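You operate a simulated robot arm through the tools that you are given. There is no shell and no other tool. Be economical: measure what you need, move in short steps, check, and stop when the job is done.

The job below is to be done with a simulated two-armed robot. You get a single attempt, and the scene is never put back.

## Task
Pick up the cinnamon jar with one hand, pass it to the other hand and put it on the top of the back counter. Take the small white carton and put it in the brown tray. Take the praline squeeze bottle and leave it on top of the medium cups. Open the left end cupboard door, take the red lolly and leave it on the shelf of the left end cupboard and shut the door again. Take the yellow lolly and leave it on the red tray. Take the small blue bag and leave it in the deep brown tray. Put the large clear cup in the sink bowl. Put the white paper cup from the top of the corner counter in the sink bowl. Push the drawer left of the sink shut. Open the door left of the sink, fetch the white napkins and set it on the shelf of the cupboard left of the sink, then shut the left. Do these in any order. Set down upright: cinnamon jar, praline squeeze bottle, large clear cup, white paper cup.

It is judged by the outcome, as a careful person would: the job done as asked, and still so three seconds after it is handed in. It fails if anything else is knocked over, pushed out of place, dropped, spilled or broken. Flat cloth is picked up by pressing the open fingertips on it (5 to 10 N) and closing them slowly along it; thin cloth reads only 2 to 8 mm in the jaws.

## Robot
Two 7-joint arms with two-finger parallel grippers on one trunk, on a base that drives. Base frame: it is fixed to the floor where the robot stands at the start and does not move with it; the origin is under the middle of the robot, x ahead of it, y to its left, z up. Readings come in m, degrees, newtons and seconds.
The left shoulder is at the start at [0.05, 0.168, 1.207], the right one opposite. With the tool pointing down near the work surface each hand reaches from about 0.1 to 0.38 m from the robot's upright axis, wherever it stands, measured 20 degrees to its own side. Places, roughly: brown tray (15x20 cm) [-4.24, 0.36, 0.86]; deep brown tray (15x20x5 cm) [0.7, -2.9, 0.5]; door left of the sink [-1.2, 1.5, 0.4]; drawer left of the sink [-1.1, 1.5, 0.8]; large clear cup [0.5, -0.5, 0.5]; left end cupboard door [-1.2, -0.9, 0.5]; medium cups [-1.5, -0.25, 1]; red lolly (7x2x16 cm) [0.5, 0.5, 1]; red tray (17x19x11 cm) [0.5, 0.9, 0.9]; shelf of the cupboard left of the sink [-1.5, 1.5, 0.5]; shelf of the left end cupboard [-1.5, -0.9, 0.5]; sink bowl [-1.4, 2, 0.8]; small blue bag [1, 1.5, 1]; small white carton (6x6x5 cm) [0.6, 0.2, 0.9]; top of the back counter [-1.4, 0.3, 0.9]; white napkins (9x2x10 cm) [-1.4, 0.7, 1]; white paper cup (8x7x11 cm) [-1.2, 2.5, 1]; yellow lolly (5x2x15 cm) [0.5, 0.6, 1]. Payload 1.57 kg a hand.
Tool frame (each hand has its own): the origin (TCP) lies between the finger pads and is the grasp point; the fingertips stand 0.03 m ahead of it; z points along the fingers, y is the line along which they close. Largest opening 0.08 m; finger width 0.017, thickness 0.012; the body of the gripper, 0.04 by 0.082 m, starts 0.08 m behind the TCP.
Orientation is told as [roll, pitch, yaw] about the base's x, y, z axes, in that order, counted from this pose: with the fingers straight down and closing along the base's y, the tool's x points along the base's -x, its y along +y and its z along -z.

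## Interface
- The arms move only by the tool servo_tool. It takes "left_deltas", "right_deltas" or both (then of equal length, played together; a hand with none holds still); each is a list of rows, each a list of 7 numbers: the shift along the base's x, y, z in m, then the turn, a rotation vector about the base's x, y, z in degrees, then the closure in counts, from 0 (fully open) to 255 (shut). In form: [[x, y, z, wx, wy, wz, fingers], ...]. A call has 1 to 20 rows; each row shifts and turns the commanded pose from where the row before left it. A row lasts 0.2 s, in which the tool goes at most 0.05 m and 8.6 degrees; a call with a longer step from one row to the next is refused whole, and so is a gripper value outside its range. A pose out of reach is approached as far as the arm can. The call stops where the force on the tool passes 40 N (or 10 N more than at its start, if that is more) or the arm is blocked; 0.2 s more then pass. Each finger travels about 0.045 m/s and halts on what it meets, pressing with about 24 N; the grip force reading is that of the motor and also rises with nothing between the fingers. The clock runs only during rows and for 0.2 s after the last one: add rows that do not move to give the fingers time. The reply holds the time, the measured pose of the TCP, the force on the tool along the base axes, the opening and the grip force, in the units named above and with some noise, with the torque about the TCP (base axes, N m) and any sound that the robot's microphone picked up.
- Cameras (640 x 400 px; columns grow to the right, rows downward): "scene" is now at [0.1057, -0.0132, 1.3842]; the picture's right is [-0.27, -0.96, 0.00], its down [-0.78, 0.22, -0.59] and it looks along [0.57, -0.16, -0.81] (base axes); focal length 214 px, centre (320, 200). "left" rides on the left gripper at [0.072, 0.007, -0.122] in its tool frame; the picture's right is [-0.09, 1.00, 0.00], its down [-0.84, -0.08, -0.54] and it looks along [-0.54, -0.05, 0.84] (tool axes); focal length 238 px, centre (320, 200). "right" rides on the right gripper at [0.072, -0.007, -0.122] in its tool frame; the picture's right is [0.09, 1.00, 0.00], its down [-0.84, 0.08, -0.54] and it looks along [-0.54, 0.05, 0.84] (tool axes); focal length 238 px, centre (320, 200). There is no depth. A picture from a camera that has moved, and an enlarged one, comes with that camera's place and axes in the base frame and with its lens. The place of the scene camera against the robot may be out by one fixed shift of up to 0.012 m in any direction.
- grab_frame(camera): a new picture of that camera. No time passes.
- move_column(by): slides the trunk up (or, below 0, down) by that many m; the arms and the scene camera ride with it, the base frame stays. It gives what a move gives, with no picture.
- roll_base(legs): drives the robot by 1 to 6 legs, each [ahead, left, turn to the left] in m, m and degrees, along the robot's own axes; the way and the turn of a leg run together, so that a leg with both is an arc; at most 1.5 m and 180 degrees a leg. The arms and the cameras ride along, it lands a little off, and it stops where it bumps. It gives what a move gives.
- head_to(pan, tilt): turns the head with the scene camera to pan (to the left, within 80 degrees either way) and tilt (down, from -29 to 69), counted from straight ahead of the robot. It gives what a move gives.
- close_up(camera, box): a new picture of the part [left, top, right, bottom] of that camera's present view, enlarged. No time passes.
- job_done(): hands the job in; it is judged then, once.

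Go step by step. Nothing tells you exact positions but the pictures and the camera data: compare them with the known pose of the tool, close in by small moves and look again before you grip or let go. The budget is 567 turns and 370 pictures, counting those below and the enlarged ones. Unless the task says otherwise, let go and move clear before handing in.

The tools are called as a command line: name --argument value ..., lists and objects as JSON in quotes. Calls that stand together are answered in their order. servo_tool: Moves the arms, as the interface text tells. Its arguments: {"type":"object","properties":{"left_deltas":{"type":"array","items":{"type":"array","items":{"type":"number"}}},"right_deltas":{"type":"array","items":{"type":"array","items":{"type":"number"}}}},"required":[]} The other tools are called the same way: move_column (by) slides the trunk up or down; roll_base (legs) drives the base; head_to (pan, tilt) turns the head that bears the scene camera; grab_frame (camera) takes a picture; close_up (camera, box) takes an enlarged picture of a part of a camera's view; job_done () hands the job in.

At the start:

```text
time: 0.0
left_eef_pos: [0.3426, 0.3492, 1.2011]
left_tool_rot: [0.0, -0.1, 0.1]
left_wrist_force: [-0.1, 0.3, -0.1]
left_ft_torque: [-0.04, 0.01, 0.0]
left_gripper_width: 0.08
left_gripper_force: 0.1
right_eef_pos: [0.4114, -0.0073, 1.2309]
right_tool_rot: [0.2, 0.0, 0.0]
right_wrist_force: [0.3, 0.2, -0.1]
right_ft_torque: [0.03, 0.0, -0.02]
right_gripper_width: 0.08
right_gripper_force: 0.1
trunk travel left (down, up): [-0.375, 0.068]
robot x, y, heading: [0.0013, -0.0017, -0.2]
head pan, tilt: [-15.5, 54.1]
```

scene: 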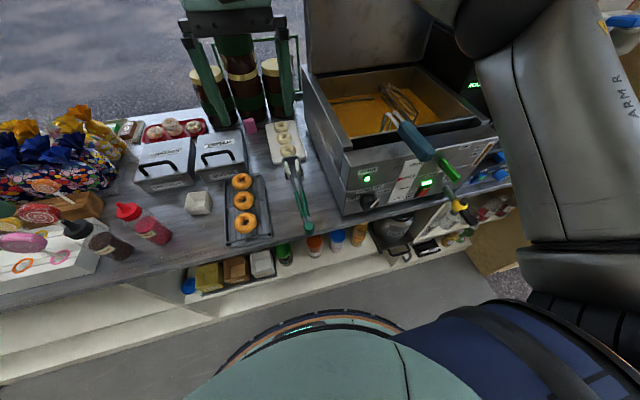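
right: 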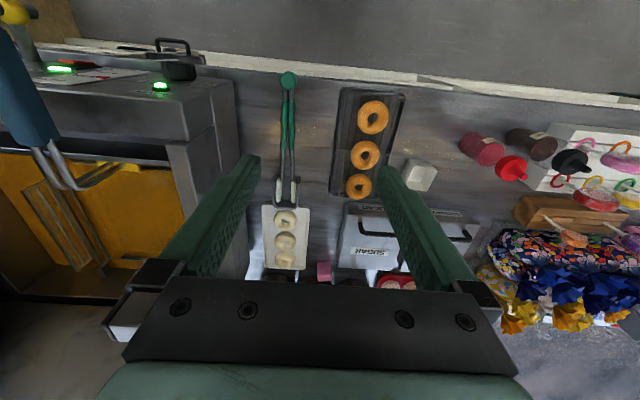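
left: 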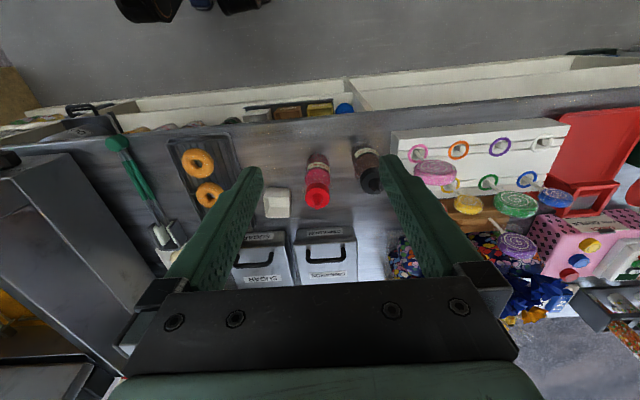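

I see a front counter with a carton, squeeze bottles, and lollies on a stand. I'll look around with the head before moving.

head_to --pan 40 --tilt 35

grab_frame --camera "scene"

head_to --pan -50 --tilt 35

grab_frame --camera "scene"

```text
time: 1.2
left_eef_pos: [0.3427, 0.3487, 1.2011]
left_tool_rot: [0.0, -0.1, 0.1]
left_wrist_force: [1.3, -0.2, 0.0]
left_ft_torque: [0.01, 0.06, -0.01]
left_gripper_width: 0.0798
left_gripper_force: 0.1
right_eef_pos: [0.4111, -0.0083, 1.2324]
right_tool_rot: [0.2, 0.0, 0.0]
right_wrist_force: [0.8, -0.3, 0.0]
right_ft_torque: [0.0, -0.02, -0.03]
right_gripper_width: 0.0799
right_gripper_force: 0.0
trunk travel left (down, up): [-0.375, 0.068]
robot x, y, heading: [-0.0002, 0.0015, -0.2]
head pan, tilt: [40.0, 35.0]
```

```text
366 pictures are left
camera scene: at [0.1028, 0.0629, 1.4113], right [0.64, -0.77, 0.0], down [-0.44, -0.37, -0.82], along [0.63, 0.53, -0.57], focal length 214 px, centre (320, 200)
```

scene: 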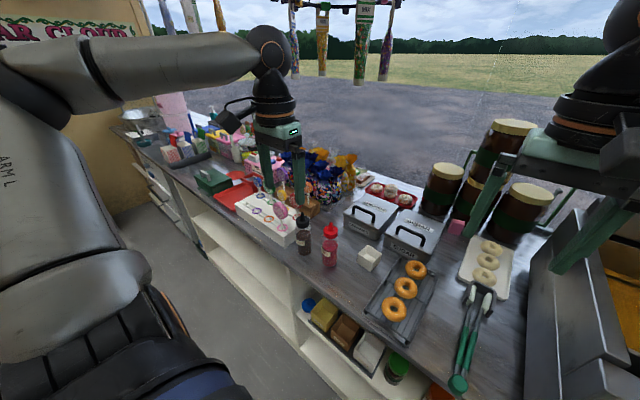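

```text
time: 2.9
left_eef_pos: [0.3427, 0.3491, 1.2012]
left_tool_rot: [-0.1, -0.1, 0.1]
left_wrist_force: [0.9, -0.1, 0.0]
left_ft_torque: [0.0, 0.0, 0.02]
left_gripper_width: 0.08
left_gripper_force: 0.1
right_eef_pos: [0.4109, -0.0071, 1.231]
right_tool_rot: [0.2, 0.0, 0.1]
right_wrist_force: [0.8, -0.3, 0.6]
right_ft_torque: [-0.02, -0.04, -0.01]
right_gripper_width: 0.08
right_gripper_force: 0.2
trunk travel left (down, up): [-0.375, 0.068]
robot x, y, heading: [0.0022, -0.0023, 0.2]
head pan, tilt: [-50.0, 35.0]
```

```text
365 pictures are left
camera scene: at [0.0919, -0.0611, 1.4113], right [-0.77, -0.64, 0.0], down [-0.37, 0.44, -0.82], along [0.53, -0.63, -0.57], focal length 214 px, centre (320, 200)
```

scene: 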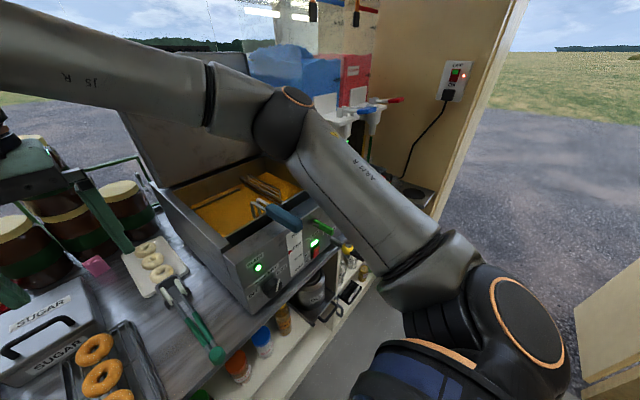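

I see the front counter, a fryer to the right, and an opening at the truck's right. I'll back up to mid-aisle, then turn to see the back side.

roll_base --legs '[[-0.4, 0, 0], [0, 0, 90]]'

head_to --pan 0 --tilt 25

grab_frame --camera "scene"

head_to --pan 70 --tilt 30

grab_frame --camera "scene"

```text
time: 9.2
left_eef_pos: [-0.7523, 0.3409, 1.2015]
left_tool_rot: [0.1, 0.0, 90.5]
left_wrist_force: [-0.5, 0.4, 0.2]
left_ft_torque: [0.05, 0.0, -0.04]
left_gripper_width: 0.08
left_gripper_force: 0.0
right_eef_pos: [-0.3974, 0.4096, 1.2308]
right_tool_rot: [0.1, 0.0, 90.5]
right_wrist_force: [-0.3, 0.0, -0.5]
right_ft_torque: [0.0, 0.01, -0.01]
right_gripper_width: 0.0799
right_gripper_force: 0.1
trunk travel left (down, up): [-0.375, 0.068]
robot x, y, heading: [-0.3987, -0.0028, 90.5]
head pan, tilt: [-50.0, 35.0]
```

```text
time: 10.4
left_eef_pos: [-0.7525, 0.3398, 1.2018]
left_tool_rot: [0.1, 0.0, 90.5]
left_wrist_force: [0.2, -1.0, -0.2]
left_ft_torque: [-0.01, -0.01, 0.02]
left_gripper_width: 0.08
left_gripper_force: 0.0
right_eef_pos: [-0.3967, 0.4099, 1.2316]
right_tool_rot: [0.1, 0.0, 90.5]
right_wrist_force: [-0.8, 0.1, -0.3]
right_ft_torque: [0.01, 0.03, 0.02]
right_gripper_width: 0.0802
right_gripper_force: 0.1
trunk travel left (down, up): [-0.375, 0.068]
robot x, y, heading: [-0.4039, -0.0013, 90.5]
head pan, tilt: [0.0, 25.0]
```

```text
364 pictures are left
camera scene: at [-0.4067, 0.1386, 1.427], right [1.0, 0.01, 0.0], down [0.0, -0.42, -0.91], along [-0.01, 0.91, -0.42], focal length 214 px, centre (320, 200)
```

scene: 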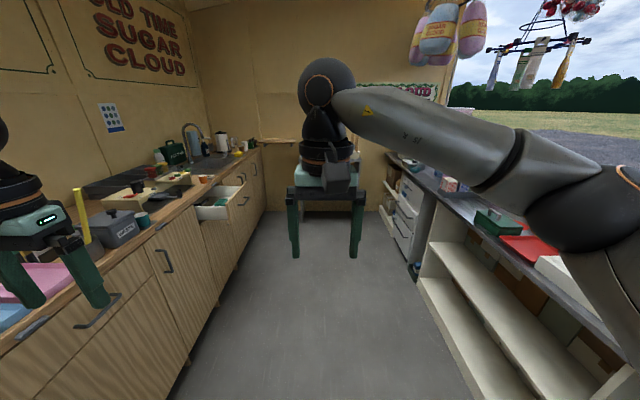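

```text
time: 11.8
left_eef_pos: [-0.7525, 0.34, 1.201]
left_tool_rot: [0.0, -0.1, 90.5]
left_wrist_force: [-0.1, -0.3, -0.1]
left_ft_torque: [-0.01, 0.02, 0.0]
left_gripper_width: 0.08
left_gripper_force: 0.2
right_eef_pos: [-0.3964, 0.4115, 1.2304]
right_tool_rot: [0.1, 0.0, 90.5]
right_wrist_force: [0.7, 0.9, 0.1]
right_ft_torque: [0.0, 0.02, -0.01]
right_gripper_width: 0.0799
right_gripper_force: 0.0
trunk travel left (down, up): [-0.375, 0.068]
robot x, y, heading: [-0.4026, 0.0027, 90.4]
head pan, tilt: [70.0, 30.0]
```

```text
363 pictures are left
camera scene: at [-0.4912, 0.0767, 1.4191], right [0.34, 0.94, 0.0], down [0.47, -0.17, -0.87], along [-0.82, 0.29, -0.5], focal length 214 px, centre (320, 200)
```

scene: 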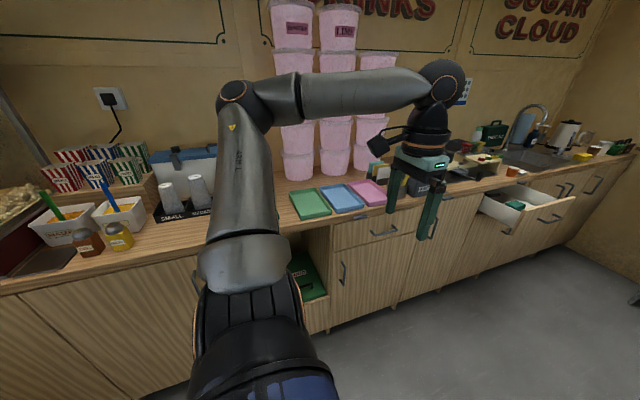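

The back counter is in view, with the sink and open drawer at the far end. I'll face the back counter for a look at jars and cups.

roll_base --legs '[[0, 0, 90]]'

head_to --pan 0 --tilt 30

grab_frame --camera "scene"

head_to --pan 50 --tilt 30

grab_frame --camera "scene"

```text
time: 16.1
left_eef_pos: [-0.7394, -0.3542, 1.2019]
left_tool_rot: [0.0, -0.1, -179.3]
left_wrist_force: [0.3, 0.2, 0.5]
left_ft_torque: [0.0, 0.01, 0.01]
left_gripper_width: 0.0799
left_gripper_force: 0.0
right_eef_pos: [-0.8125, 0.0034, 1.2298]
right_tool_rot: [0.0, 0.0, -179.3]
right_wrist_force: [0.9, 1.0, -0.3]
right_ft_torque: [-0.02, 0.0, -0.02]
right_gripper_width: 0.0799
right_gripper_force: 0.1
trunk travel left (down, up): [-0.375, 0.068]
robot x, y, heading: [-0.3995, 0.0033, -179.0]
head pan, tilt: [70.0, 30.0]
```

```text
time: 17.5
left_eef_pos: [-0.7392, -0.3534, 1.2022]
left_tool_rot: [0.0, 0.0, -179.2]
left_wrist_force: [-0.1, 0.5, 0.3]
left_ft_torque: [-0.02, 0.01, 0.0]
left_gripper_width: 0.0798
left_gripper_force: 0.0
right_eef_pos: [-0.8114, 0.0026, 1.2312]
right_tool_rot: [0.1, 0.0, -179.3]
right_wrist_force: [0.2, 0.9, 0.2]
right_ft_torque: [0.0, 0.0, -0.01]
right_gripper_width: 0.0799
right_gripper_force: 0.1
trunk travel left (down, up): [-0.375, 0.068]
robot x, y, heading: [-0.3995, 0.0006, -179.5]
head pan, tilt: [0.0, 30.0]
```

```text
362 pictures are left
camera scene: at [-0.5361, 0.0049, 1.4191], right [-0.01, 1.0, 0.0], down [0.5, 0.01, -0.87], along [-0.87, -0.01, -0.5], focal length 214 px, centre (320, 200)
```

scene: 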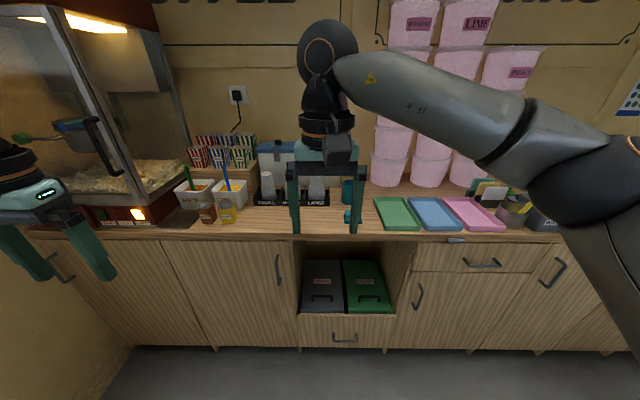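

```text
time: 18.6
left_eef_pos: [-0.7395, -0.3533, 1.201]
left_tool_rot: [0.1, -0.1, -179.2]
left_wrist_force: [-0.2, 0.2, 0.3]
left_ft_torque: [0.06, -0.03, 0.0]
left_gripper_width: 0.08
left_gripper_force: 0.0
right_eef_pos: [-0.8124, 0.003, 1.2304]
right_tool_rot: [0.1, 0.0, -179.3]
right_wrist_force: [0.0, 0.0, 0.0]
right_ft_torque: [-0.02, -0.03, -0.03]
right_gripper_width: 0.0801
right_gripper_force: 0.0
trunk travel left (down, up): [-0.375, 0.068]
robot x, y, heading: [-0.4001, -0.002, -179.4]
head pan, tilt: [50.0, 30.0]
```

```text
361 pictures are left
camera scene: at [-0.5031, -0.0639, 1.4191], right [-0.77, 0.63, 0.0], down [0.32, 0.39, -0.87], along [-0.55, -0.67, -0.5], focal length 214 px, centre (320, 200)
```

scene: 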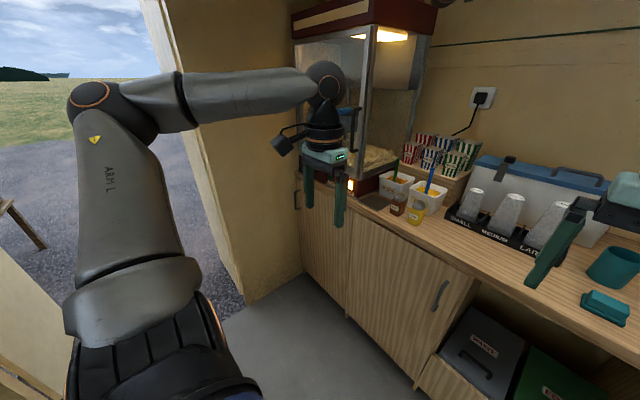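

Back counter mapped: cup stacks, popcorn machine, left-end door with the handle on its far side. Next I'll face the front counter again from mid-aisle to look for the cinnamon jar, large clear cup etc.

roll_base --legs '[[0, 0, 180]]'

head_to --pan -30 --tilt 38

grab_frame --camera "scene"

head_to --pan 25 --tilt 35

grab_frame --camera "scene"

```text
time: 26.3
left_eef_pos: [-0.051, 0.3416, 1.2013]
left_tool_rot: [0.0, -0.1, -1.2]
left_wrist_force: [0.5, 0.7, -0.8]
left_ft_torque: [0.0, -0.01, 0.02]
left_gripper_width: 0.0801
left_gripper_force: 0.0
right_eef_pos: [0.0095, -0.0169, 1.2311]
right_tool_rot: [0.1, 0.0, -1.3]
right_wrist_force: [-0.2, -0.1, -0.1]
right_ft_torque: [-0.04, -0.01, 0.01]
right_gripper_width: 0.08
right_gripper_force: 0.1
trunk travel left (down, up): [-0.375, 0.068]
robot x, y, heading: [-0.3975, -0.0015, -1.4]
head pan, tilt: [50.0, 30.0]
```

```text
time: 27.9
left_eef_pos: [-0.0501, 0.3417, 1.2009]
left_tool_rot: [0.0, 0.0, -1.2]
left_wrist_force: [0.2, -0.2, -0.3]
left_ft_torque: [-0.01, 0.0, 0.02]
left_gripper_width: 0.0799
left_gripper_force: 0.1
right_eef_pos: [0.0083, -0.0174, 1.2316]
right_tool_rot: [0.0, 0.1, -1.3]
right_wrist_force: [0.3, 0.4, 0.3]
right_ft_torque: [0.01, 0.03, -0.01]
right_gripper_width: 0.0798
right_gripper_force: 0.1
trunk travel left (down, up): [-0.375, 0.068]
robot x, y, heading: [-0.3983, 0.0005, -1.3]
head pan, tilt: [-30.0, 38.0]
```

```text
360 pictures are left
camera scene: at [-0.2919, -0.0393, 1.4067], right [-0.52, -0.85, 0.0], down [-0.53, 0.32, -0.79], along [0.67, -0.41, -0.62], focal length 214 px, centre (320, 200)
```

scene: 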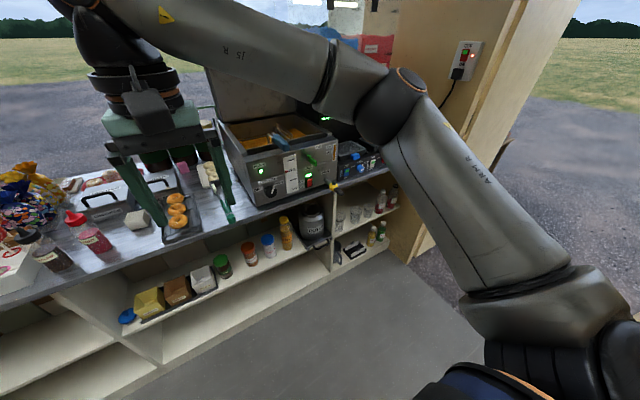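

```text
time: 29.1
left_eef_pos: [-0.0517, 0.3411, 1.202]
left_tool_rot: [-0.1, -0.1, -1.2]
left_wrist_force: [-0.1, -0.1, 0.1]
left_ft_torque: [0.02, 0.0, -0.01]
left_gripper_width: 0.0802
left_gripper_force: 0.0
right_eef_pos: [0.0094, -0.0171, 1.2305]
right_tool_rot: [0.1, 0.0, -1.3]
right_wrist_force: [0.1, 0.7, 0.5]
right_ft_torque: [0.01, -0.01, 0.02]
right_gripper_width: 0.08
right_gripper_force: 0.0
trunk travel left (down, up): [-0.375, 0.068]
robot x, y, heading: [-0.4013, -0.0023, -1.2]
head pan, tilt: [25.0, 35.0]
```

```text
359 pictures are left
camera scene: at [-0.2851, 0.0409, 1.4113], right [0.4, -0.92, 0.0], down [-0.53, -0.23, -0.82], along [0.75, 0.33, -0.57], focal length 214 px, centre (320, 200)
```

scene: 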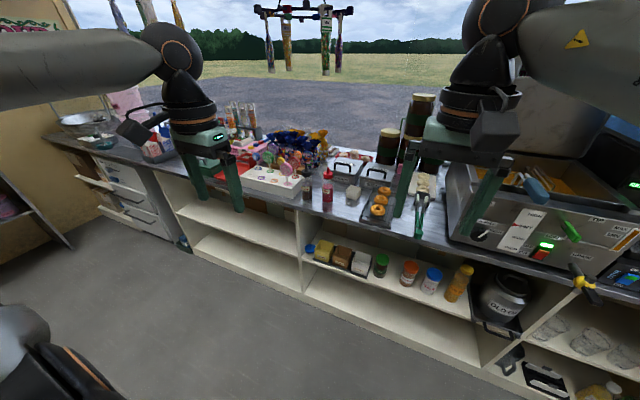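

The shelf under the counter has jars and clear cups. Zooming in to read the labels.

close_up --camera "scene" --box '[300, 230, 480, 342]'

close_up --camera "scene" --box '[460, 260, 640, 400]'

close_up --camera "scene" --box '[220, 130, 400, 242]'

```text
3.56 times, centred on (390, 286) of scene
camera zoom: at [-0.2851, 0.0409, 1.4113], right [0.4, -0.92, 0.0], down [-0.53, -0.23, -0.82], along [0.75, 0.33, -0.57], focal length 763 px, centre (71, -106)
```

zoom: 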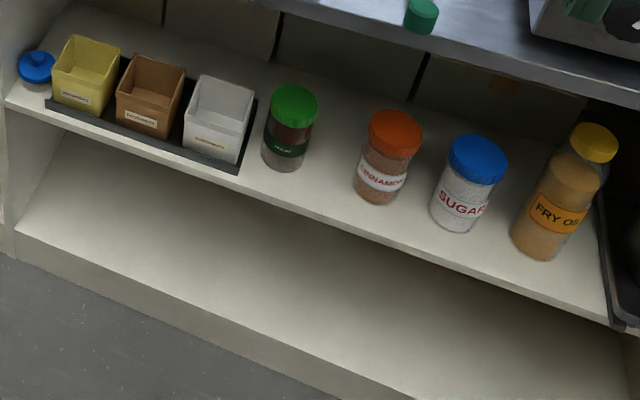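

```text
2.86 times, centred on (550, 330) of scene
camera zoom: at [-0.2851, 0.0409, 1.4113], right [0.4, -0.92, 0.0], down [-0.53, -0.23, -0.82], along [0.75, 0.33, -0.57], focal length 613 px, centre (-337, -171)
```

zoom: 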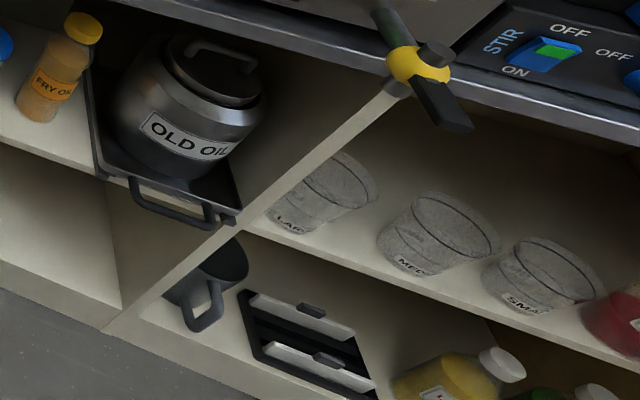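

```text
3.56 times, centred on (310, 186) of scene
camera zoom: at [-0.2851, 0.0409, 1.4113], right [0.4, -0.92, 0.0], down [-0.53, -0.23, -0.82], along [0.75, 0.33, -0.57], focal length 763 px, centre (356, 250)
```

zoom: 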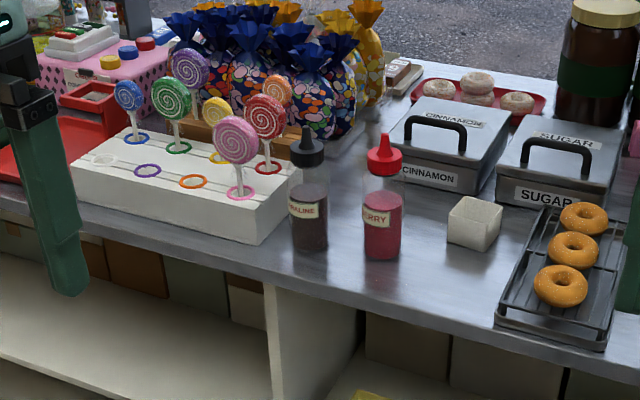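

Cinnamon jar (orange lid) is on the under-counter shelf around (0.4, -0.09, ~0.6). I'll lower the trunk and turn the right hand to point forward.

move_column --by -0.3

servo_tool --right_deltas '[[0, -0.01, -0.01, 0, -8.2, 0, 0], [0, -0.01, -0.01, 0, -8.2, 0, 0], [0, -0.01, -0.02, 0, -8.2, 0, 0], [0, -0.01, -0.02, 0, -8.2, 0, 0], [0, -0.01, -0.02, 0, -8.2, 0, 0], [0, -0.01, -0.02, 0, -8.2, 0, 0], [0, -0.01, -0.03, 0, -8.2, 0, 0], [0, -0.01, -0.03, 0, -8.2, 0, 0], [0, -0.01, -0.03, 0, -8.2, 0, 0], [0, -0.01, -0.03, 0, -8.2, 0, 0], [0, 0, -0.03, 0, -8, 0, 0], [0, 0, -0.03, 0, 0, 0, 0]]'

grab_frame --camera "right"

grab_frame --camera "scene"

```text
time: 32.1
left_eef_pos: [-0.0504, 0.342, 0.9017]
left_tool_rot: [0.0, -0.1, -1.2]
left_wrist_force: [-0.7, 0.2, 0.4]
left_ft_torque: [-0.03, 0.01, -0.03]
left_gripper_width: 0.0799
left_gripper_force: 0.1
right_eef_pos: [0.009, -0.0171, 0.9309]
right_tool_rot: [0.1, 0.0, -1.3]
right_wrist_force: [-0.4, 0.0, 0.6]
right_ft_torque: [-0.01, -0.01, 0.03]
right_gripper_width: 0.0801
right_gripper_force: 0.0
trunk travel left (down, up): [-0.075, 0.368]
robot x, y, heading: [-0.3984, -0.0004, -1.0]
head pan, tilt: [25.0, 35.0]
```

```text
time: 34.7
left_eef_pos: [-0.0492, 0.3417, 0.9003]
left_tool_rot: [0.0, -0.1, -1.2]
left_wrist_force: [-0.8, 0.1, 0.0]
left_ft_torque: [-0.01, 0.01, 0.01]
left_gripper_width: 0.0802
left_gripper_force: 0.1
right_eef_pos: [0.0352, -0.052, 0.7015]
right_tool_rot: [88.2, -88.7, -88.3]
right_wrist_force: [0.2, 0.7, 0.2]
right_ft_torque: [0.0, 0.02, -0.01]
right_gripper_width: 0.08
right_gripper_force: 0.0
right hand out of reach, approached as far as the arm can: row 10, 11, 12
trunk travel left (down, up): [-0.075, 0.368]
robot x, y, heading: [-0.3994, -0.0055, -1.4]
head pan, tilt: [25.0, 35.0]
```

```text
355 pictures are left
camera right: at [-0.0872, -0.0569, 0.6298], right [0.0, 1.0, -0.07], down [-0.54, 0.06, 0.84], along [0.84, 0.04, 0.54], focal length 238 px, centre (320, 200)
```

right: 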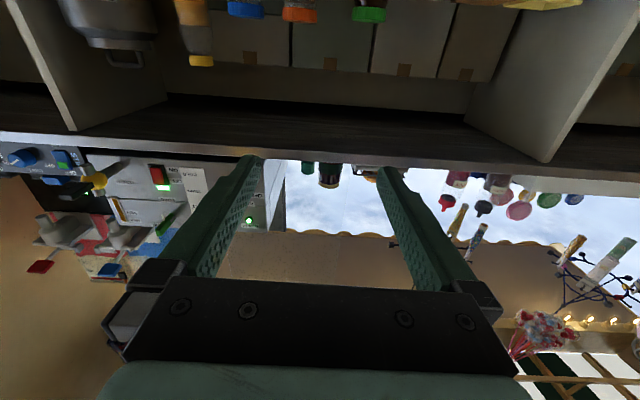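

```text
354 pictures are left
camera scene: at [-0.2851, 0.041, 1.1113], right [0.4, -0.92, 0.0], down [-0.53, -0.23, -0.82], along [0.75, 0.33, -0.57], focal length 214 px, centre (320, 200)
```

scene: 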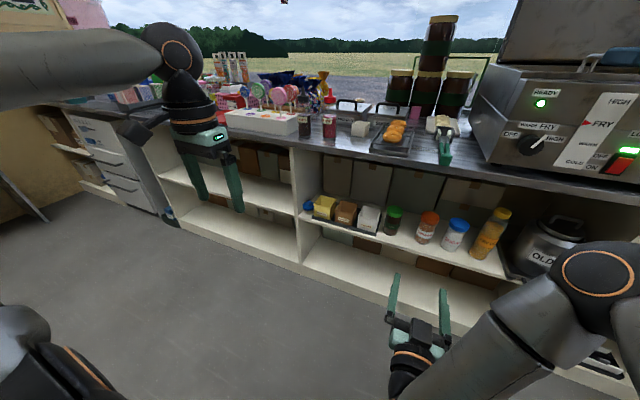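

Right hand points forward; the jar is at about (0.455, -0.09), shelf z≈0.49. Lower more and reach out ahead of the robot.

move_column --by -0.07

servo_tool --right_deltas '[[0.03, -0.01, -0.01, 0, 0, 0, 0], [0.03, -0.01, -0.01, 0, 0, 0, 0], [0.03, -0.01, -0.02, 0, 0, 0, 0], [0.03, 0, -0.02, 0, 0, 0, 0], [0, 0, 0, 0, 0, 0, 0]]'

grab_frame --camera "right"

```text
time: 35.8
left_eef_pos: [-0.0502, 0.342, 0.8321]
left_tool_rot: [0.0, -0.1, -1.3]
left_wrist_force: [-0.3, 0.0, 1.4]
left_ft_torque: [-0.02, 0.03, 0.01]
left_gripper_width: 0.0799
left_gripper_force: 0.2
right_eef_pos: [0.035, -0.0518, 0.6307]
right_tool_rot: [83.8, -88.7, -83.8]
right_wrist_force: [-0.3, -0.1, -0.1]
right_ft_torque: [0.0, 0.03, 0.0]
right_gripper_width: 0.0801
right_gripper_force: 0.0
trunk travel left (down, up): [-0.005, 0.438]
robot x, y, heading: [-0.4023, 0.005, -1.2]
head pan, tilt: [25.0, 35.0]
```

```text
time: 37.0
left_eef_pos: [-0.0503, 0.3409, 0.8318]
left_tool_rot: [0.1, 0.0, -1.3]
left_wrist_force: [0.0, -0.1, 0.3]
left_ft_torque: [0.01, 0.02, 0.0]
left_gripper_width: 0.0799
left_gripper_force: 0.0
right_eef_pos: [0.1322, -0.0174, 0.6274]
right_tool_rot: [70.5, -88.7, -71.0]
right_wrist_force: [-0.6, -0.6, 0.4]
right_ft_torque: [-0.01, -0.02, 0.0]
right_gripper_width: 0.08
right_gripper_force: 0.0
right hand out of reach, approached as far as the arm can: row 1, 2, 3, 4
trunk travel left (down, up): [-0.005, 0.438]
robot x, y, heading: [-0.4014, 0.0024, -1.2]
head pan, tilt: [25.0, 35.0]
```

```text
353 pictures are left
camera right: at [0.0098, -0.0213, 0.5567], right [0.01, 1.0, -0.07], down [-0.53, 0.06, 0.84], along [0.84, 0.03, 0.53], focal length 238 px, centre (320, 200)
```

right: 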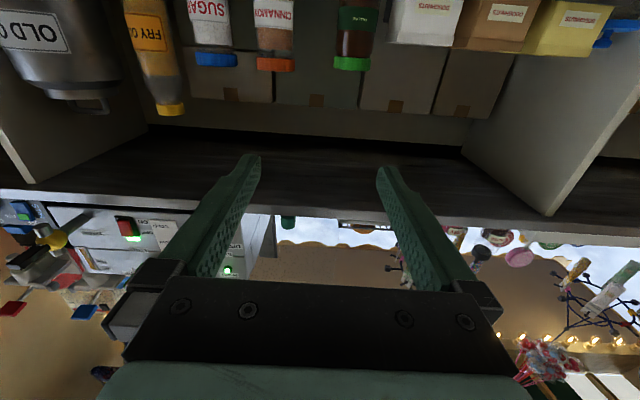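

The arm hits its limit with the tool horizontal; I'll tilt the fingers down ~35° to get lower.

servo_tool --right_deltas '[[0, -0.02, 0, 0, 8, 0, 0], [0, -0.02, 0, 0, 8, 0, 0], [0, -0.02, -0.01, 0, 8, 0, 0], [0, -0.02, -0.02, 0, 8, 0, 0], [0, 0, -0.03, 0, 5, 0, 0], [0, 0, -0.02, 0, 0, 0, 0]]'

grab_frame --camera "right"

```text
time: 38.4
left_eef_pos: [-0.051, 0.3423, 0.8307]
left_tool_rot: [0.0, 0.0, -1.3]
left_wrist_force: [-0.4, -0.5, -0.5]
left_ft_torque: [-0.02, -0.01, -0.01]
left_gripper_width: 0.0802
left_gripper_force: 0.1
right_eef_pos: [0.1319, -0.0955, 0.5469]
right_tool_rot: [1.7, -52.9, -2.2]
right_wrist_force: [-0.8, -0.1, 1.4]
right_ft_torque: [-0.01, -0.05, 0.0]
right_gripper_width: 0.0799
right_gripper_force: 0.0
trunk travel left (down, up): [-0.005, 0.438]
robot x, y, heading: [-0.4003, 0.0031, -1.2]
head pan, tilt: [25.0, 35.0]
```

```text
352 pictures are left
camera right: at [-0.0089, -0.1005, 0.5642], right [-0.04, 1.0, -0.06], down [0.08, 0.06, 1.0], along [1.0, 0.04, -0.08], focal length 238 px, centre (320, 200)
```

right: 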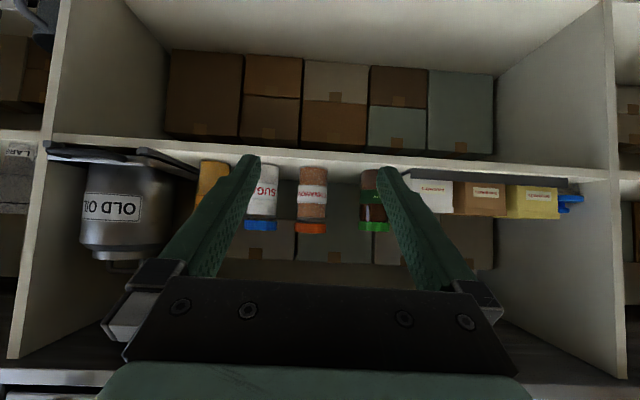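

I can see the jar squarely ahead at y≈-0.099 with ~1 cm to spare either side for the fingers. Driving forward 0.24 m with fingers slightly narrowed.

servo_tool --right_deltas '[[0, 0, -0.005, 0, 0, 1, 25], [0, 0, 0, 0, 0, 0, 25]]'

roll_base --legs '[[0.24, 0, 0]]'

grab_frame --camera "right"

head_to --pan -35 --tilt 45

grab_frame --camera "scene"

```text
time: 39.0
left_eef_pos: [-0.0519, 0.3425, 0.8309]
left_tool_rot: [0.1, -0.1, -1.2]
left_wrist_force: [-0.1, 0.1, 0.7]
left_ft_torque: [0.01, 0.01, -0.01]
left_gripper_width: 0.0798
left_gripper_force: 0.1
right_eef_pos: [0.1324, -0.0957, 0.5425]
right_tool_rot: [1.6, -52.7, -1.1]
right_wrist_force: [0.1, 0.1, 0.7]
right_ft_torque: [0.0, -0.05, 0.0]
right_gripper_width: 0.0722
right_gripper_force: 0.1
trunk travel left (down, up): [-0.005, 0.438]
robot x, y, heading: [-0.3972, 0.004, -1.1]
head pan, tilt: [25.0, 35.0]
```

```text
time: 40.8
left_eef_pos: [0.1903, 0.336, 0.8314]
left_tool_rot: [0.0, -0.1, -1.2]
left_wrist_force: [-0.3, 0.1, 1.1]
left_ft_torque: [0.03, 0.02, -0.01]
left_gripper_width: 0.0801
left_gripper_force: 0.0
right_eef_pos: [0.3751, -0.1, 0.5442]
right_tool_rot: [1.7, -52.8, -1.0]
right_wrist_force: [-0.8, 0.8, -0.5]
right_ft_torque: [-0.02, -0.05, -0.01]
right_gripper_width: 0.0721
right_gripper_force: 0.0
trunk travel left (down, up): [-0.005, 0.438]
robot x, y, heading: [-0.158, -0.0024, -1.3]
head pan, tilt: [25.0, 35.0]
```

```text
351 pictures are left
camera right: at [0.2331, -0.1084, 0.5593], right [-0.06, 1.0, -0.06], down [0.07, 0.06, 1.0], along [1.0, 0.05, -0.08], focal length 238 px, centre (320, 200)
```

right: 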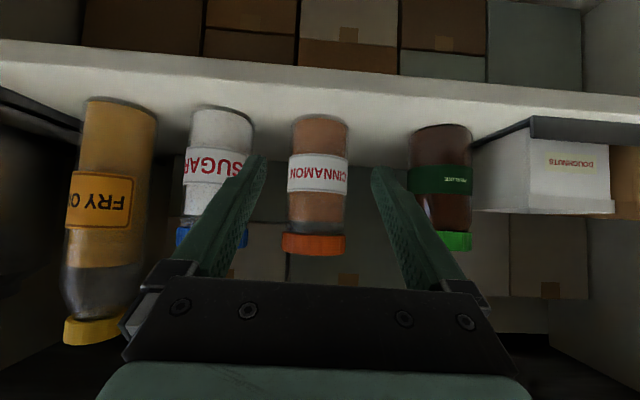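

```text
time: 42.1
left_eef_pos: [0.191, 0.3359, 0.8304]
left_tool_rot: [0.0, -0.1, -1.2]
left_wrist_force: [-0.6, 0.3, 0.4]
left_ft_torque: [-0.02, 0.01, -0.01]
left_gripper_width: 0.0799
left_gripper_force: 0.1
right_eef_pos: [0.3738, -0.1, 0.5431]
right_tool_rot: [1.6, -52.8, -1.1]
right_wrist_force: [-0.1, -0.1, -0.3]
right_ft_torque: [0.0, 0.0, -0.01]
right_gripper_width: 0.0723
right_gripper_force: 0.1
trunk travel left (down, up): [-0.005, 0.438]
robot x, y, heading: [-0.1622, -0.0048, -1.1]
head pan, tilt: [-35.0, 45.0]
```

```text
350 pictures are left
camera scene: at [-0.0582, -0.0479, 1.0265], right [-0.59, -0.81, 0.0], down [-0.57, 0.42, -0.71], along [0.57, -0.42, -0.71], focal length 214 px, centre (320, 200)
```

scene: 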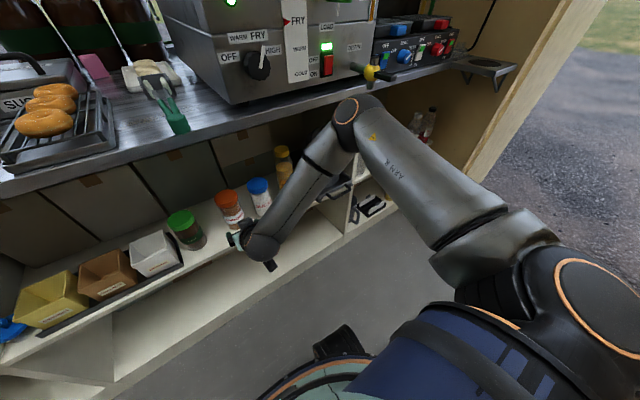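

Alignment with the jar looks good; jar center x≈0.465. Advance 0.09 m and grip.

servo_tool --right_deltas '[[0.02, 0.0, -0.003, 0, 0, 0, 25], [0.02, 0.0, -0.003, 0, 0, 0, 25], [0.02, 0.0, -0.003, 0, 0, 0, 25], [0.02, 0, 0, 0, 0, 0, 25], [0.01, 0, 0, 0, 0, 0, 25], [0, 0, 0, 0, 0, 0, 25]]'

grab_frame --camera "right"

```text
time: 43.5
left_eef_pos: [0.1905, 0.3373, 0.832]
left_tool_rot: [0.0, 0.0, -1.3]
left_wrist_force: [0.1, -0.5, 0.3]
left_ft_torque: [0.0, 0.0, -0.03]
left_gripper_width: 0.0801
left_gripper_force: 0.0
right_eef_pos: [0.4644, -0.1007, 0.5341]
right_tool_rot: [1.6, -52.8, -1.2]
right_wrist_force: [0.1, 0.8, 0.1]
right_ft_torque: [0.01, 0.02, -0.01]
right_gripper_width: 0.0726
right_gripper_force: 0.1
trunk travel left (down, up): [-0.005, 0.438]
robot x, y, heading: [-0.1583, -0.0053, -1.1]
head pan, tilt: [-35.0, 45.0]
```

```text
349 pictures are left
camera right: at [0.3229, -0.1089, 0.5504], right [-0.06, 1.0, -0.06], down [0.07, 0.06, 1.0], along [1.0, 0.05, -0.08], focal length 238 px, centre (320, 200)
```

right: 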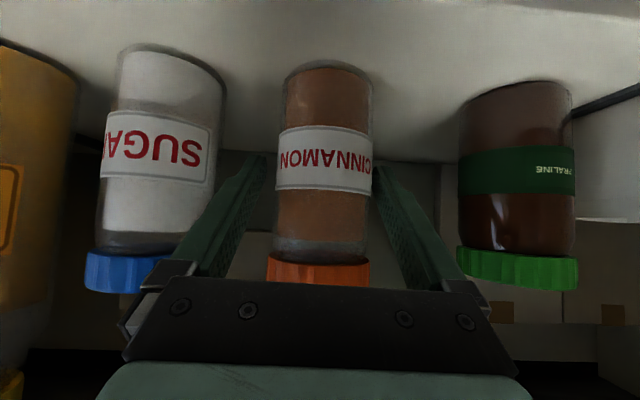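

Slightly more forward, then close.

servo_tool --right_deltas '[[0.015, 0.0, 0, 0, 0, 0, 25], [0, 0, 0, 0, 0, 0, 60], [0, 0, 0, 0, 0, 0, 90], [0, 0, 0, 0, 0, 0, 120], [0, 0, 0, 0, 0, 0, 150], [0, 0, 0, 0, 0, 0, 150]]'

grab_frame --camera "right"

```text
time: 44.9
left_eef_pos: [0.1905, 0.3359, 0.8313]
left_tool_rot: [0.0, -0.2, -1.1]
left_wrist_force: [0.2, 0.2, 0.0]
left_ft_torque: [0.02, -0.03, 0.02]
left_gripper_width: 0.08
left_gripper_force: 0.0
right_eef_pos: [0.479, -0.102, 0.5342]
right_tool_rot: [1.7, -52.8, -1.0]
right_wrist_force: [-0.2, 1.2, 0.9]
right_ft_torque: [-0.01, 0.02, 0.0]
right_gripper_width: 0.0612
right_gripper_force: 24.1
trunk travel left (down, up): [-0.005, 0.438]
robot x, y, heading: [-0.1604, -0.0081, -1.3]
head pan, tilt: [-35.0, 45.0]
```

```text
348 pictures are left
camera right: at [0.3378, -0.109, 0.5506], right [-0.06, 1.0, -0.06], down [0.07, 0.06, 1.0], along [1.0, 0.05, -0.08], focal length 238 px, centre (320, 200)
```

right: 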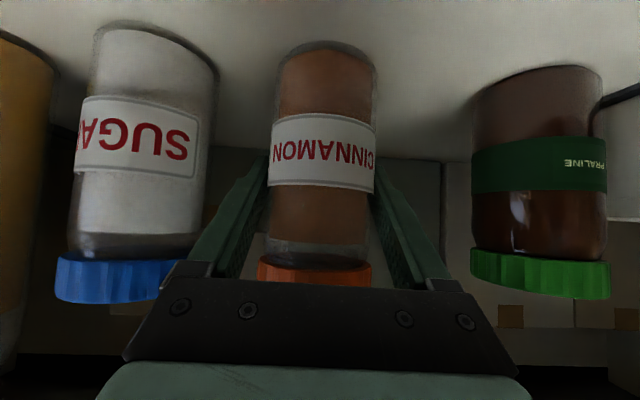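

Gripped (61 mm). Lift slightly and back out into the aisle.

servo_tool --right_deltas '[[0, 0.0, 0.01, 0, 0, 0, 150], [0, 0, 0.02, 0, 0, 0, 150], [0, 0, 0.02, 0, 0, 0, 150]]'

roll_base --legs '[[-0.32, 0, 0]]'

grab_frame --camera "right"

```text
time: 45.7
left_eef_pos: [0.1905, 0.3359, 0.8307]
left_tool_rot: [0.0, -0.1, -1.2]
left_wrist_force: [0.2, 0.3, -0.1]
left_ft_torque: [-0.01, 0.0, -0.05]
left_gripper_width: 0.0801
left_gripper_force: 0.1
right_eef_pos: [0.4787, -0.1014, 0.5844]
right_tool_rot: [1.5, -52.8, -1.1]
right_wrist_force: [0.3, 0.8, -2.9]
right_ft_torque: [0.0, 0.01, 0.01]
right_gripper_width: 0.0617
right_gripper_force: 24.2
trunk travel left (down, up): [-0.005, 0.438]
robot x, y, heading: [-0.1571, -0.0085, -1.4]
head pan, tilt: [-35.0, 45.0]
```

```text
time: 47.8
left_eef_pos: [-0.13, 0.3436, 0.8314]
left_tool_rot: [0.0, -0.1, -1.1]
left_wrist_force: [-0.3, 0.1, -0.4]
left_ft_torque: [0.01, 0.0, -0.01]
left_gripper_width: 0.0801
left_gripper_force: 0.0
right_eef_pos: [0.1602, -0.0927, 0.5837]
right_tool_rot: [1.6, -52.9, -1.0]
right_wrist_force: [0.0, 0.4, -3.6]
right_ft_torque: [-0.01, 0.02, -0.01]
right_gripper_width: 0.0615
right_gripper_force: 23.5
trunk travel left (down, up): [-0.005, 0.438]
robot x, y, heading: [-0.4806, 0.0038, -1.2]
head pan, tilt: [-35.0, 45.0]
```

```text
347 pictures are left
camera right: at [0.0184, -0.1011, 0.6002], right [-0.06, 1.0, -0.06], down [0.07, 0.06, 1.0], along [1.0, 0.06, -0.08], focal length 238 px, centre (320, 200)
```

right: 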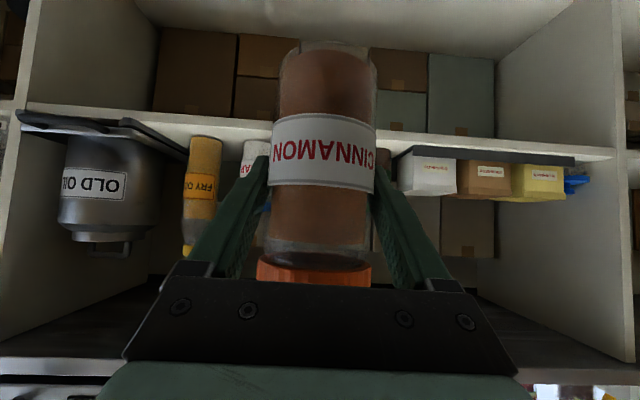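

Jar is held. Raise the trunk, bring the right hand in, and turn the left hand so it points right-and-down with fingers closing along x, for the handover.

move_column --by 0.27

servo_tool --left_deltas '[[0, 0, 0, 0, 0, 8.2, 0], [0, 0, 0, 0, 0, 8.2, 0], [0, 0, 0, 0, 0, 8.2, 0], [0, 0, 0, 0, 0, 8.2, 0], [0, 0, 0, 0, 0, 8.2, 0], [0, 0, 0, 0, 0, 8.2, 0], [0, 0, 0, 0, 0, 8.2, 0], [0, 0, 0, 0, 0, 8.2, 0], [0, 0, 0, 0, 0, 8.2, 0], [0, 0, 0, 0, 0, 8.2, 0], [0, 0, 0, 0, 0, 8.2, 0], [0, 0, 0, -7.5, 0, 0, 0], [0, 0, 0, -7.5, 0, 0, 0], [0, 0, 0, -7.5, 0, 0, 0], [0, 0, 0, -7.5, 0, 0, 0], [0, 0, 0, -7.5, 0, 0, 0], [0, 0, 0, -7.5, 0, 0, 0], [0, 0, 0, -7.5, 0, 0, 0]]' --right_deltas '[[-0.02, 0.005, 0, 0, 0, 0, 150], [-0.02, 0.005, 0, 0, 0, 0, 150], [-0.02, 0.005, 0, 0, 0, 0, 150], [-0.02, 0.005, 0, 0, 0, 0, 150], [-0.02, 0.005, 0, 0, 0, 0, 150], [-0.02, 0.005, 0, 0, 0, 0, 150], [-0.02, 0, 0, 0, 0, 0, 150], [-0.02, 0, 0, 0, 0, 0, 150], [-0.02, 0, 0, 0, 0, 0, 150], [0, 0, 0, 0, 0, 0, 150], [0, 0, 0, 0, 0, 0, 150], [0, 0, 0, 0, 0, 0, 150], [0, 0, 0, 0, 0, 0, 150], [0, 0, 0, 0, 0, 0, 150], [0, 0, 0, 0, 0, 0, 150], [0, 0, 0, 0, 0, 0, 150], [0, 0, 0, 0, 0, 0, 150], [0, 0, 0, 0, 0, 0, 150]]'

grab_frame --camera "left"

head_to --pan 10 --tilt 45

grab_frame --camera "scene"

```text
time: 50.5
left_eef_pos: [-0.1296, 0.343, 1.1012]
left_tool_rot: [0.0, -0.1, -1.1]
left_wrist_force: [-0.6, -0.4, -0.1]
left_ft_torque: [-0.03, 0.02, -0.01]
left_gripper_width: 0.0799
left_gripper_force: 0.1
right_eef_pos: [0.1591, -0.0922, 0.8528]
right_tool_rot: [1.6, -52.8, -1.0]
right_wrist_force: [-0.3, 0.1, -3.5]
right_ft_torque: [0.01, 0.0, -0.02]
right_gripper_width: 0.0612
right_gripper_force: 24.2
trunk travel left (down, up): [-0.275, 0.168]
robot x, y, heading: [-0.4786, -0.0008, -1.3]
head pan, tilt: [-35.0, 45.0]
```

```text
time: 54.4
left_eef_pos: [-0.1284, 0.3438, 1.1016]
left_tool_rot: [-1.0, 52.4, 88.6]
left_wrist_force: [0.7, -0.4, 0.3]
left_ft_torque: [0.02, 0.02, 0.03]
left_gripper_width: 0.0798
left_gripper_force: 0.0
right_eef_pos: [-0.0194, -0.0628, 0.8541]
right_tool_rot: [1.7, -52.9, -1.0]
right_wrist_force: [-0.5, 1.1, -3.6]
right_ft_torque: [0.0, 0.01, 0.01]
right_gripper_width: 0.0615
right_gripper_force: 24.5
trunk travel left (down, up): [-0.275, 0.168]
robot x, y, heading: [-0.4765, 0.0028, -0.9]
head pan, tilt: [-35.0, 45.0]
```

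```text
346 pictures are left
camera left: at [-0.1371, 0.3976, 1.2333], right [-0.99, 0.07, -0.08], down [0.09, 0.94, -0.33], along [0.06, -0.34, -0.94], focal length 238 px, centre (320, 200)
```

left: 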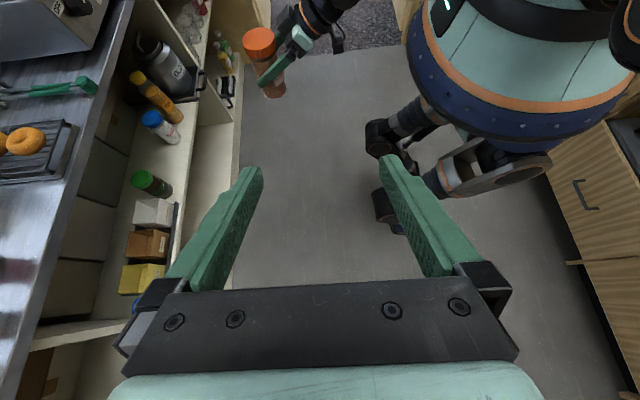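

```text
time: 55.5
left_eef_pos: [-0.1281, 0.3435, 1.1012]
left_tool_rot: [-1.1, 52.4, 88.6]
left_wrist_force: [0.2, -1.3, 0.6]
left_ft_torque: [-0.05, 0.01, 0.02]
left_gripper_width: 0.0798
left_gripper_force: 0.1
right_eef_pos: [-0.0196, -0.0633, 0.8532]
right_tool_rot: [1.6, -52.8, -1.0]
right_wrist_force: [0.8, -0.5, -4.0]
right_ft_torque: [0.02, -0.01, 0.02]
right_gripper_width: 0.0615
right_gripper_force: 24.0
trunk travel left (down, up): [-0.275, 0.168]
robot x, y, heading: [-0.4815, -0.0038, -1.3]
head pan, tilt: [10.0, 45.0]
```

```text
345 pictures are left
camera scene: at [-0.3633, 0.0194, 1.2964], right [0.15, -0.99, 0.0], down [-0.7, -0.11, -0.71], along [0.7, 0.11, -0.71], focal length 214 px, centre (320, 200)
```

scene: 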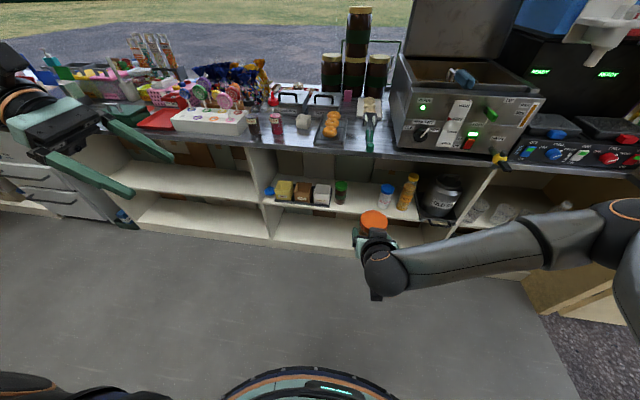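

Moving the left hand to a pre-grasp about 15 cm off the jar along its approach direction.

servo_tool --left_deltas '[[0.0109, -0.0287, -0.0193, 0, 0, 0, 0], [0.0109, -0.0287, -0.0193, 0, 0, 0, 0], [0.0109, -0.0287, -0.0193, 0, 0, 0, 0], [0.0109, -0.0287, -0.0193, 0, 0, 0, 0], [0.0109, -0.0287, -0.0193, 0, 0, 0, 0], [0.0109, -0.0287, -0.0193, 0, 0, 0, 0], [0.0109, -0.0287, -0.0193, 0, 0, 0, 0], [0.0109, -0.0287, -0.0193, 0, 0, 0, 0], [0.0109, -0.0287, -0.0193, 0, 0, 0, 0], [0.0109, -0.0287, -0.0193, 0, 0, 0, 0], [0, 0, 0, 0, 0, 0, 0]]'

grab_frame --camera "left"

grab_frame --camera "right"

```text
time: 57.9
left_eef_pos: [-0.0361, 0.0618, 0.9289]
left_tool_rot: [-1.2, 52.1, 88.5]
left_wrist_force: [-0.2, 0.4, -0.3]
left_ft_torque: [0.0, -0.02, 0.01]
left_gripper_width: 0.0797
left_gripper_force: 0.1
left hand out of reach, approached as far as the arm can: row 10
right_eef_pos: [-0.0205, -0.0627, 0.8537]
right_tool_rot: [1.6, -52.8, -1.0]
right_wrist_force: [-0.9, -0.3, -3.4]
right_ft_torque: [0.0, -0.02, 0.02]
right_gripper_width: 0.0614
right_gripper_force: 24.2
trunk travel left (down, up): [-0.275, 0.168]
robot x, y, heading: [-0.4793, 0.005, -1.5]
head pan, tilt: [10.0, 45.0]
```

```text
344 pictures are left
camera left: at [-0.0447, 0.1145, 1.0617], right [-0.99, 0.06, -0.09], down [0.09, 0.94, -0.33], along [0.06, -0.33, -0.94], focal length 238 px, centre (320, 200)
```

left: 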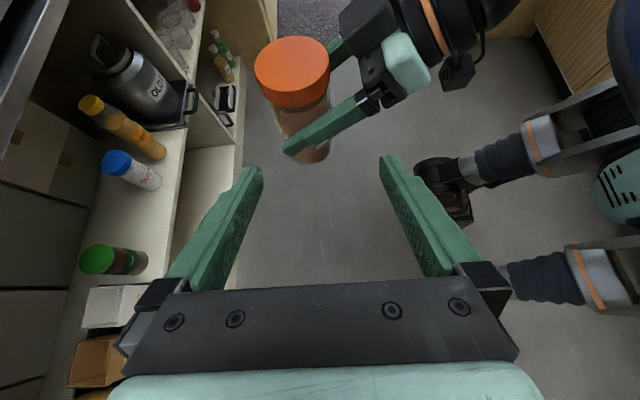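

```text
343 pictures are left
camera right: at [-0.161, -0.0711, 0.8702], right [-0.06, 1.0, -0.06], down [0.07, 0.06, 1.0], along [1.0, 0.06, -0.08], focal length 238 px, centre (320, 200)
```

right: 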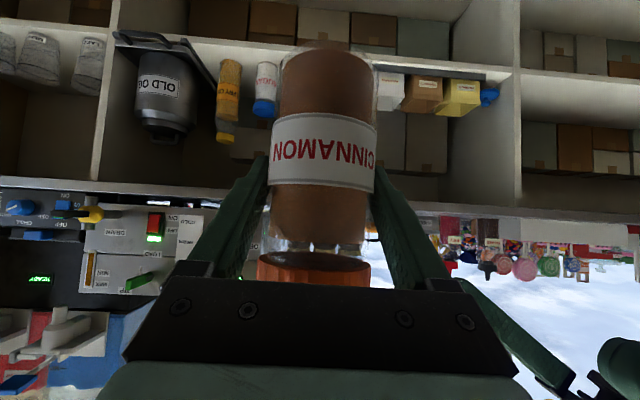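

The left arm is near its limit there, so I'll bring the right hand with the jar up into the left fingers instead.

servo_tool --right_deltas '[[-0.005, 0.012, 0.012, 0, 0, 0, 150], [-0.005, 0.012, 0.012, 0, 0, 0, 150], [-0.005, 0.012, 0.012, 0, 0, 0, 150], [0, 0.012, 0.012, 0, 0, 0, 150], [0, 0.012, 0.012, 0, 0, 0, 150], [0, 0, 0, 0, 0, 0, 150]]'

grab_frame --camera "left"

```text
time: 59.3
left_eef_pos: [-0.0373, 0.0625, 0.9293]
left_tool_rot: [-1.2, 52.0, 88.5]
left_wrist_force: [-0.1, -0.4, 0.6]
left_ft_torque: [0.03, 0.01, 0.0]
left_gripper_width: 0.0801
left_gripper_force: 0.1
right_eef_pos: [-0.0356, -0.0027, 0.9146]
right_tool_rot: [1.5, -52.8, -0.9]
right_wrist_force: [-0.4, 0.4, -2.6]
right_ft_torque: [0.0, 0.0, 0.07]
right_gripper_width: 0.0616
right_gripper_force: 24.1
trunk travel left (down, up): [-0.275, 0.168]
robot x, y, heading: [-0.4804, -0.0003, -1.5]
head pan, tilt: [10.0, 45.0]
```

```text
342 pictures are left
camera left: at [-0.0447, 0.1149, 1.0618], right [-0.99, 0.06, -0.09], down [0.09, 0.94, -0.33], along [0.06, -0.33, -0.94], focal length 238 px, centre (320, 200)
```

left: 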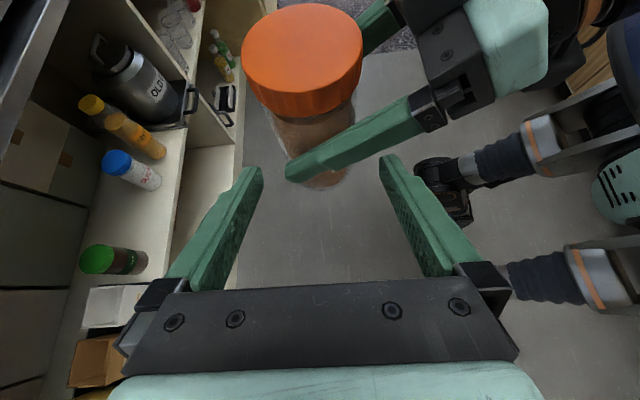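

servo_tool --right_deltas '[[0, 0.012, 0.013, 0, 0, 0, 150], [0, 0.012, 0.013, 0, 0, 0, 150], [0, 0.012, 0.01, 0, 0, 0, 150], [0, 0.012, 0.01, 0, 0, 0, 150], [0, 0.01, 0.008, 0, 0, 0, 150], [0, 0, 0, 0, 0, 0, 150]]'

grab_frame --camera "left"

grab_frame --camera "right"

```text
time: 60.7
left_eef_pos: [-0.0365, 0.0622, 0.9279]
left_tool_rot: [-1.3, 52.1, 88.5]
left_wrist_force: [0.8, -1.2, -0.7]
left_ft_torque: [0.03, 0.02, -0.01]
left_gripper_width: 0.08
left_gripper_force: 0.1
right_eef_pos: [-0.0349, 0.0553, 0.9671]
right_tool_rot: [1.6, -52.8, -1.0]
right_wrist_force: [0.2, 0.4, -3.0]
right_ft_torque: [0.04, 0.0, -0.01]
right_gripper_width: 0.0614
right_gripper_force: 24.7
trunk travel left (down, up): [-0.275, 0.168]
robot x, y, heading: [-0.4794, 0.0004, -1.2]
head pan, tilt: [10.0, 45.0]
```

```text
341 pictures are left
camera left: at [-0.0447, 0.1149, 1.0618], right [-0.99, 0.06, -0.09], down [0.09, 0.94, -0.33], along [0.06, -0.33, -0.94], focal length 238 px, centre (320, 200)
```

left: 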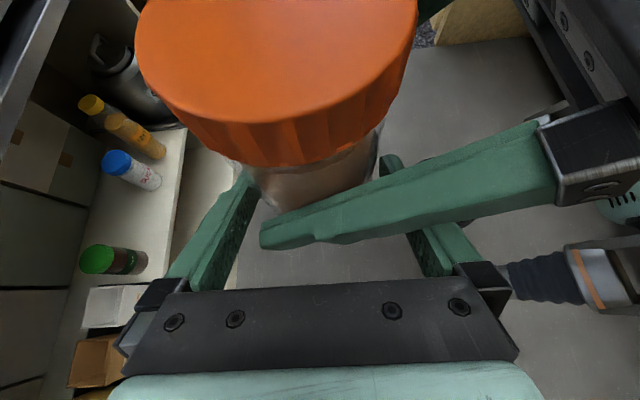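

```text
340 pictures are left
camera right: at [-0.1768, 0.0472, 0.9844], right [-0.06, 1.0, -0.06], down [0.07, 0.06, 1.0], along [1.0, 0.06, -0.08], focal length 238 px, centre (320, 200)
```

right: 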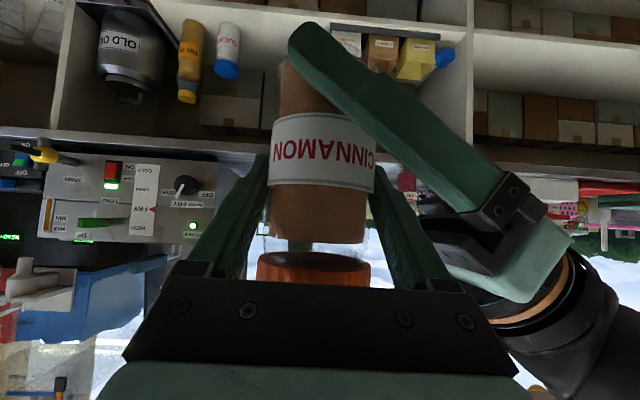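

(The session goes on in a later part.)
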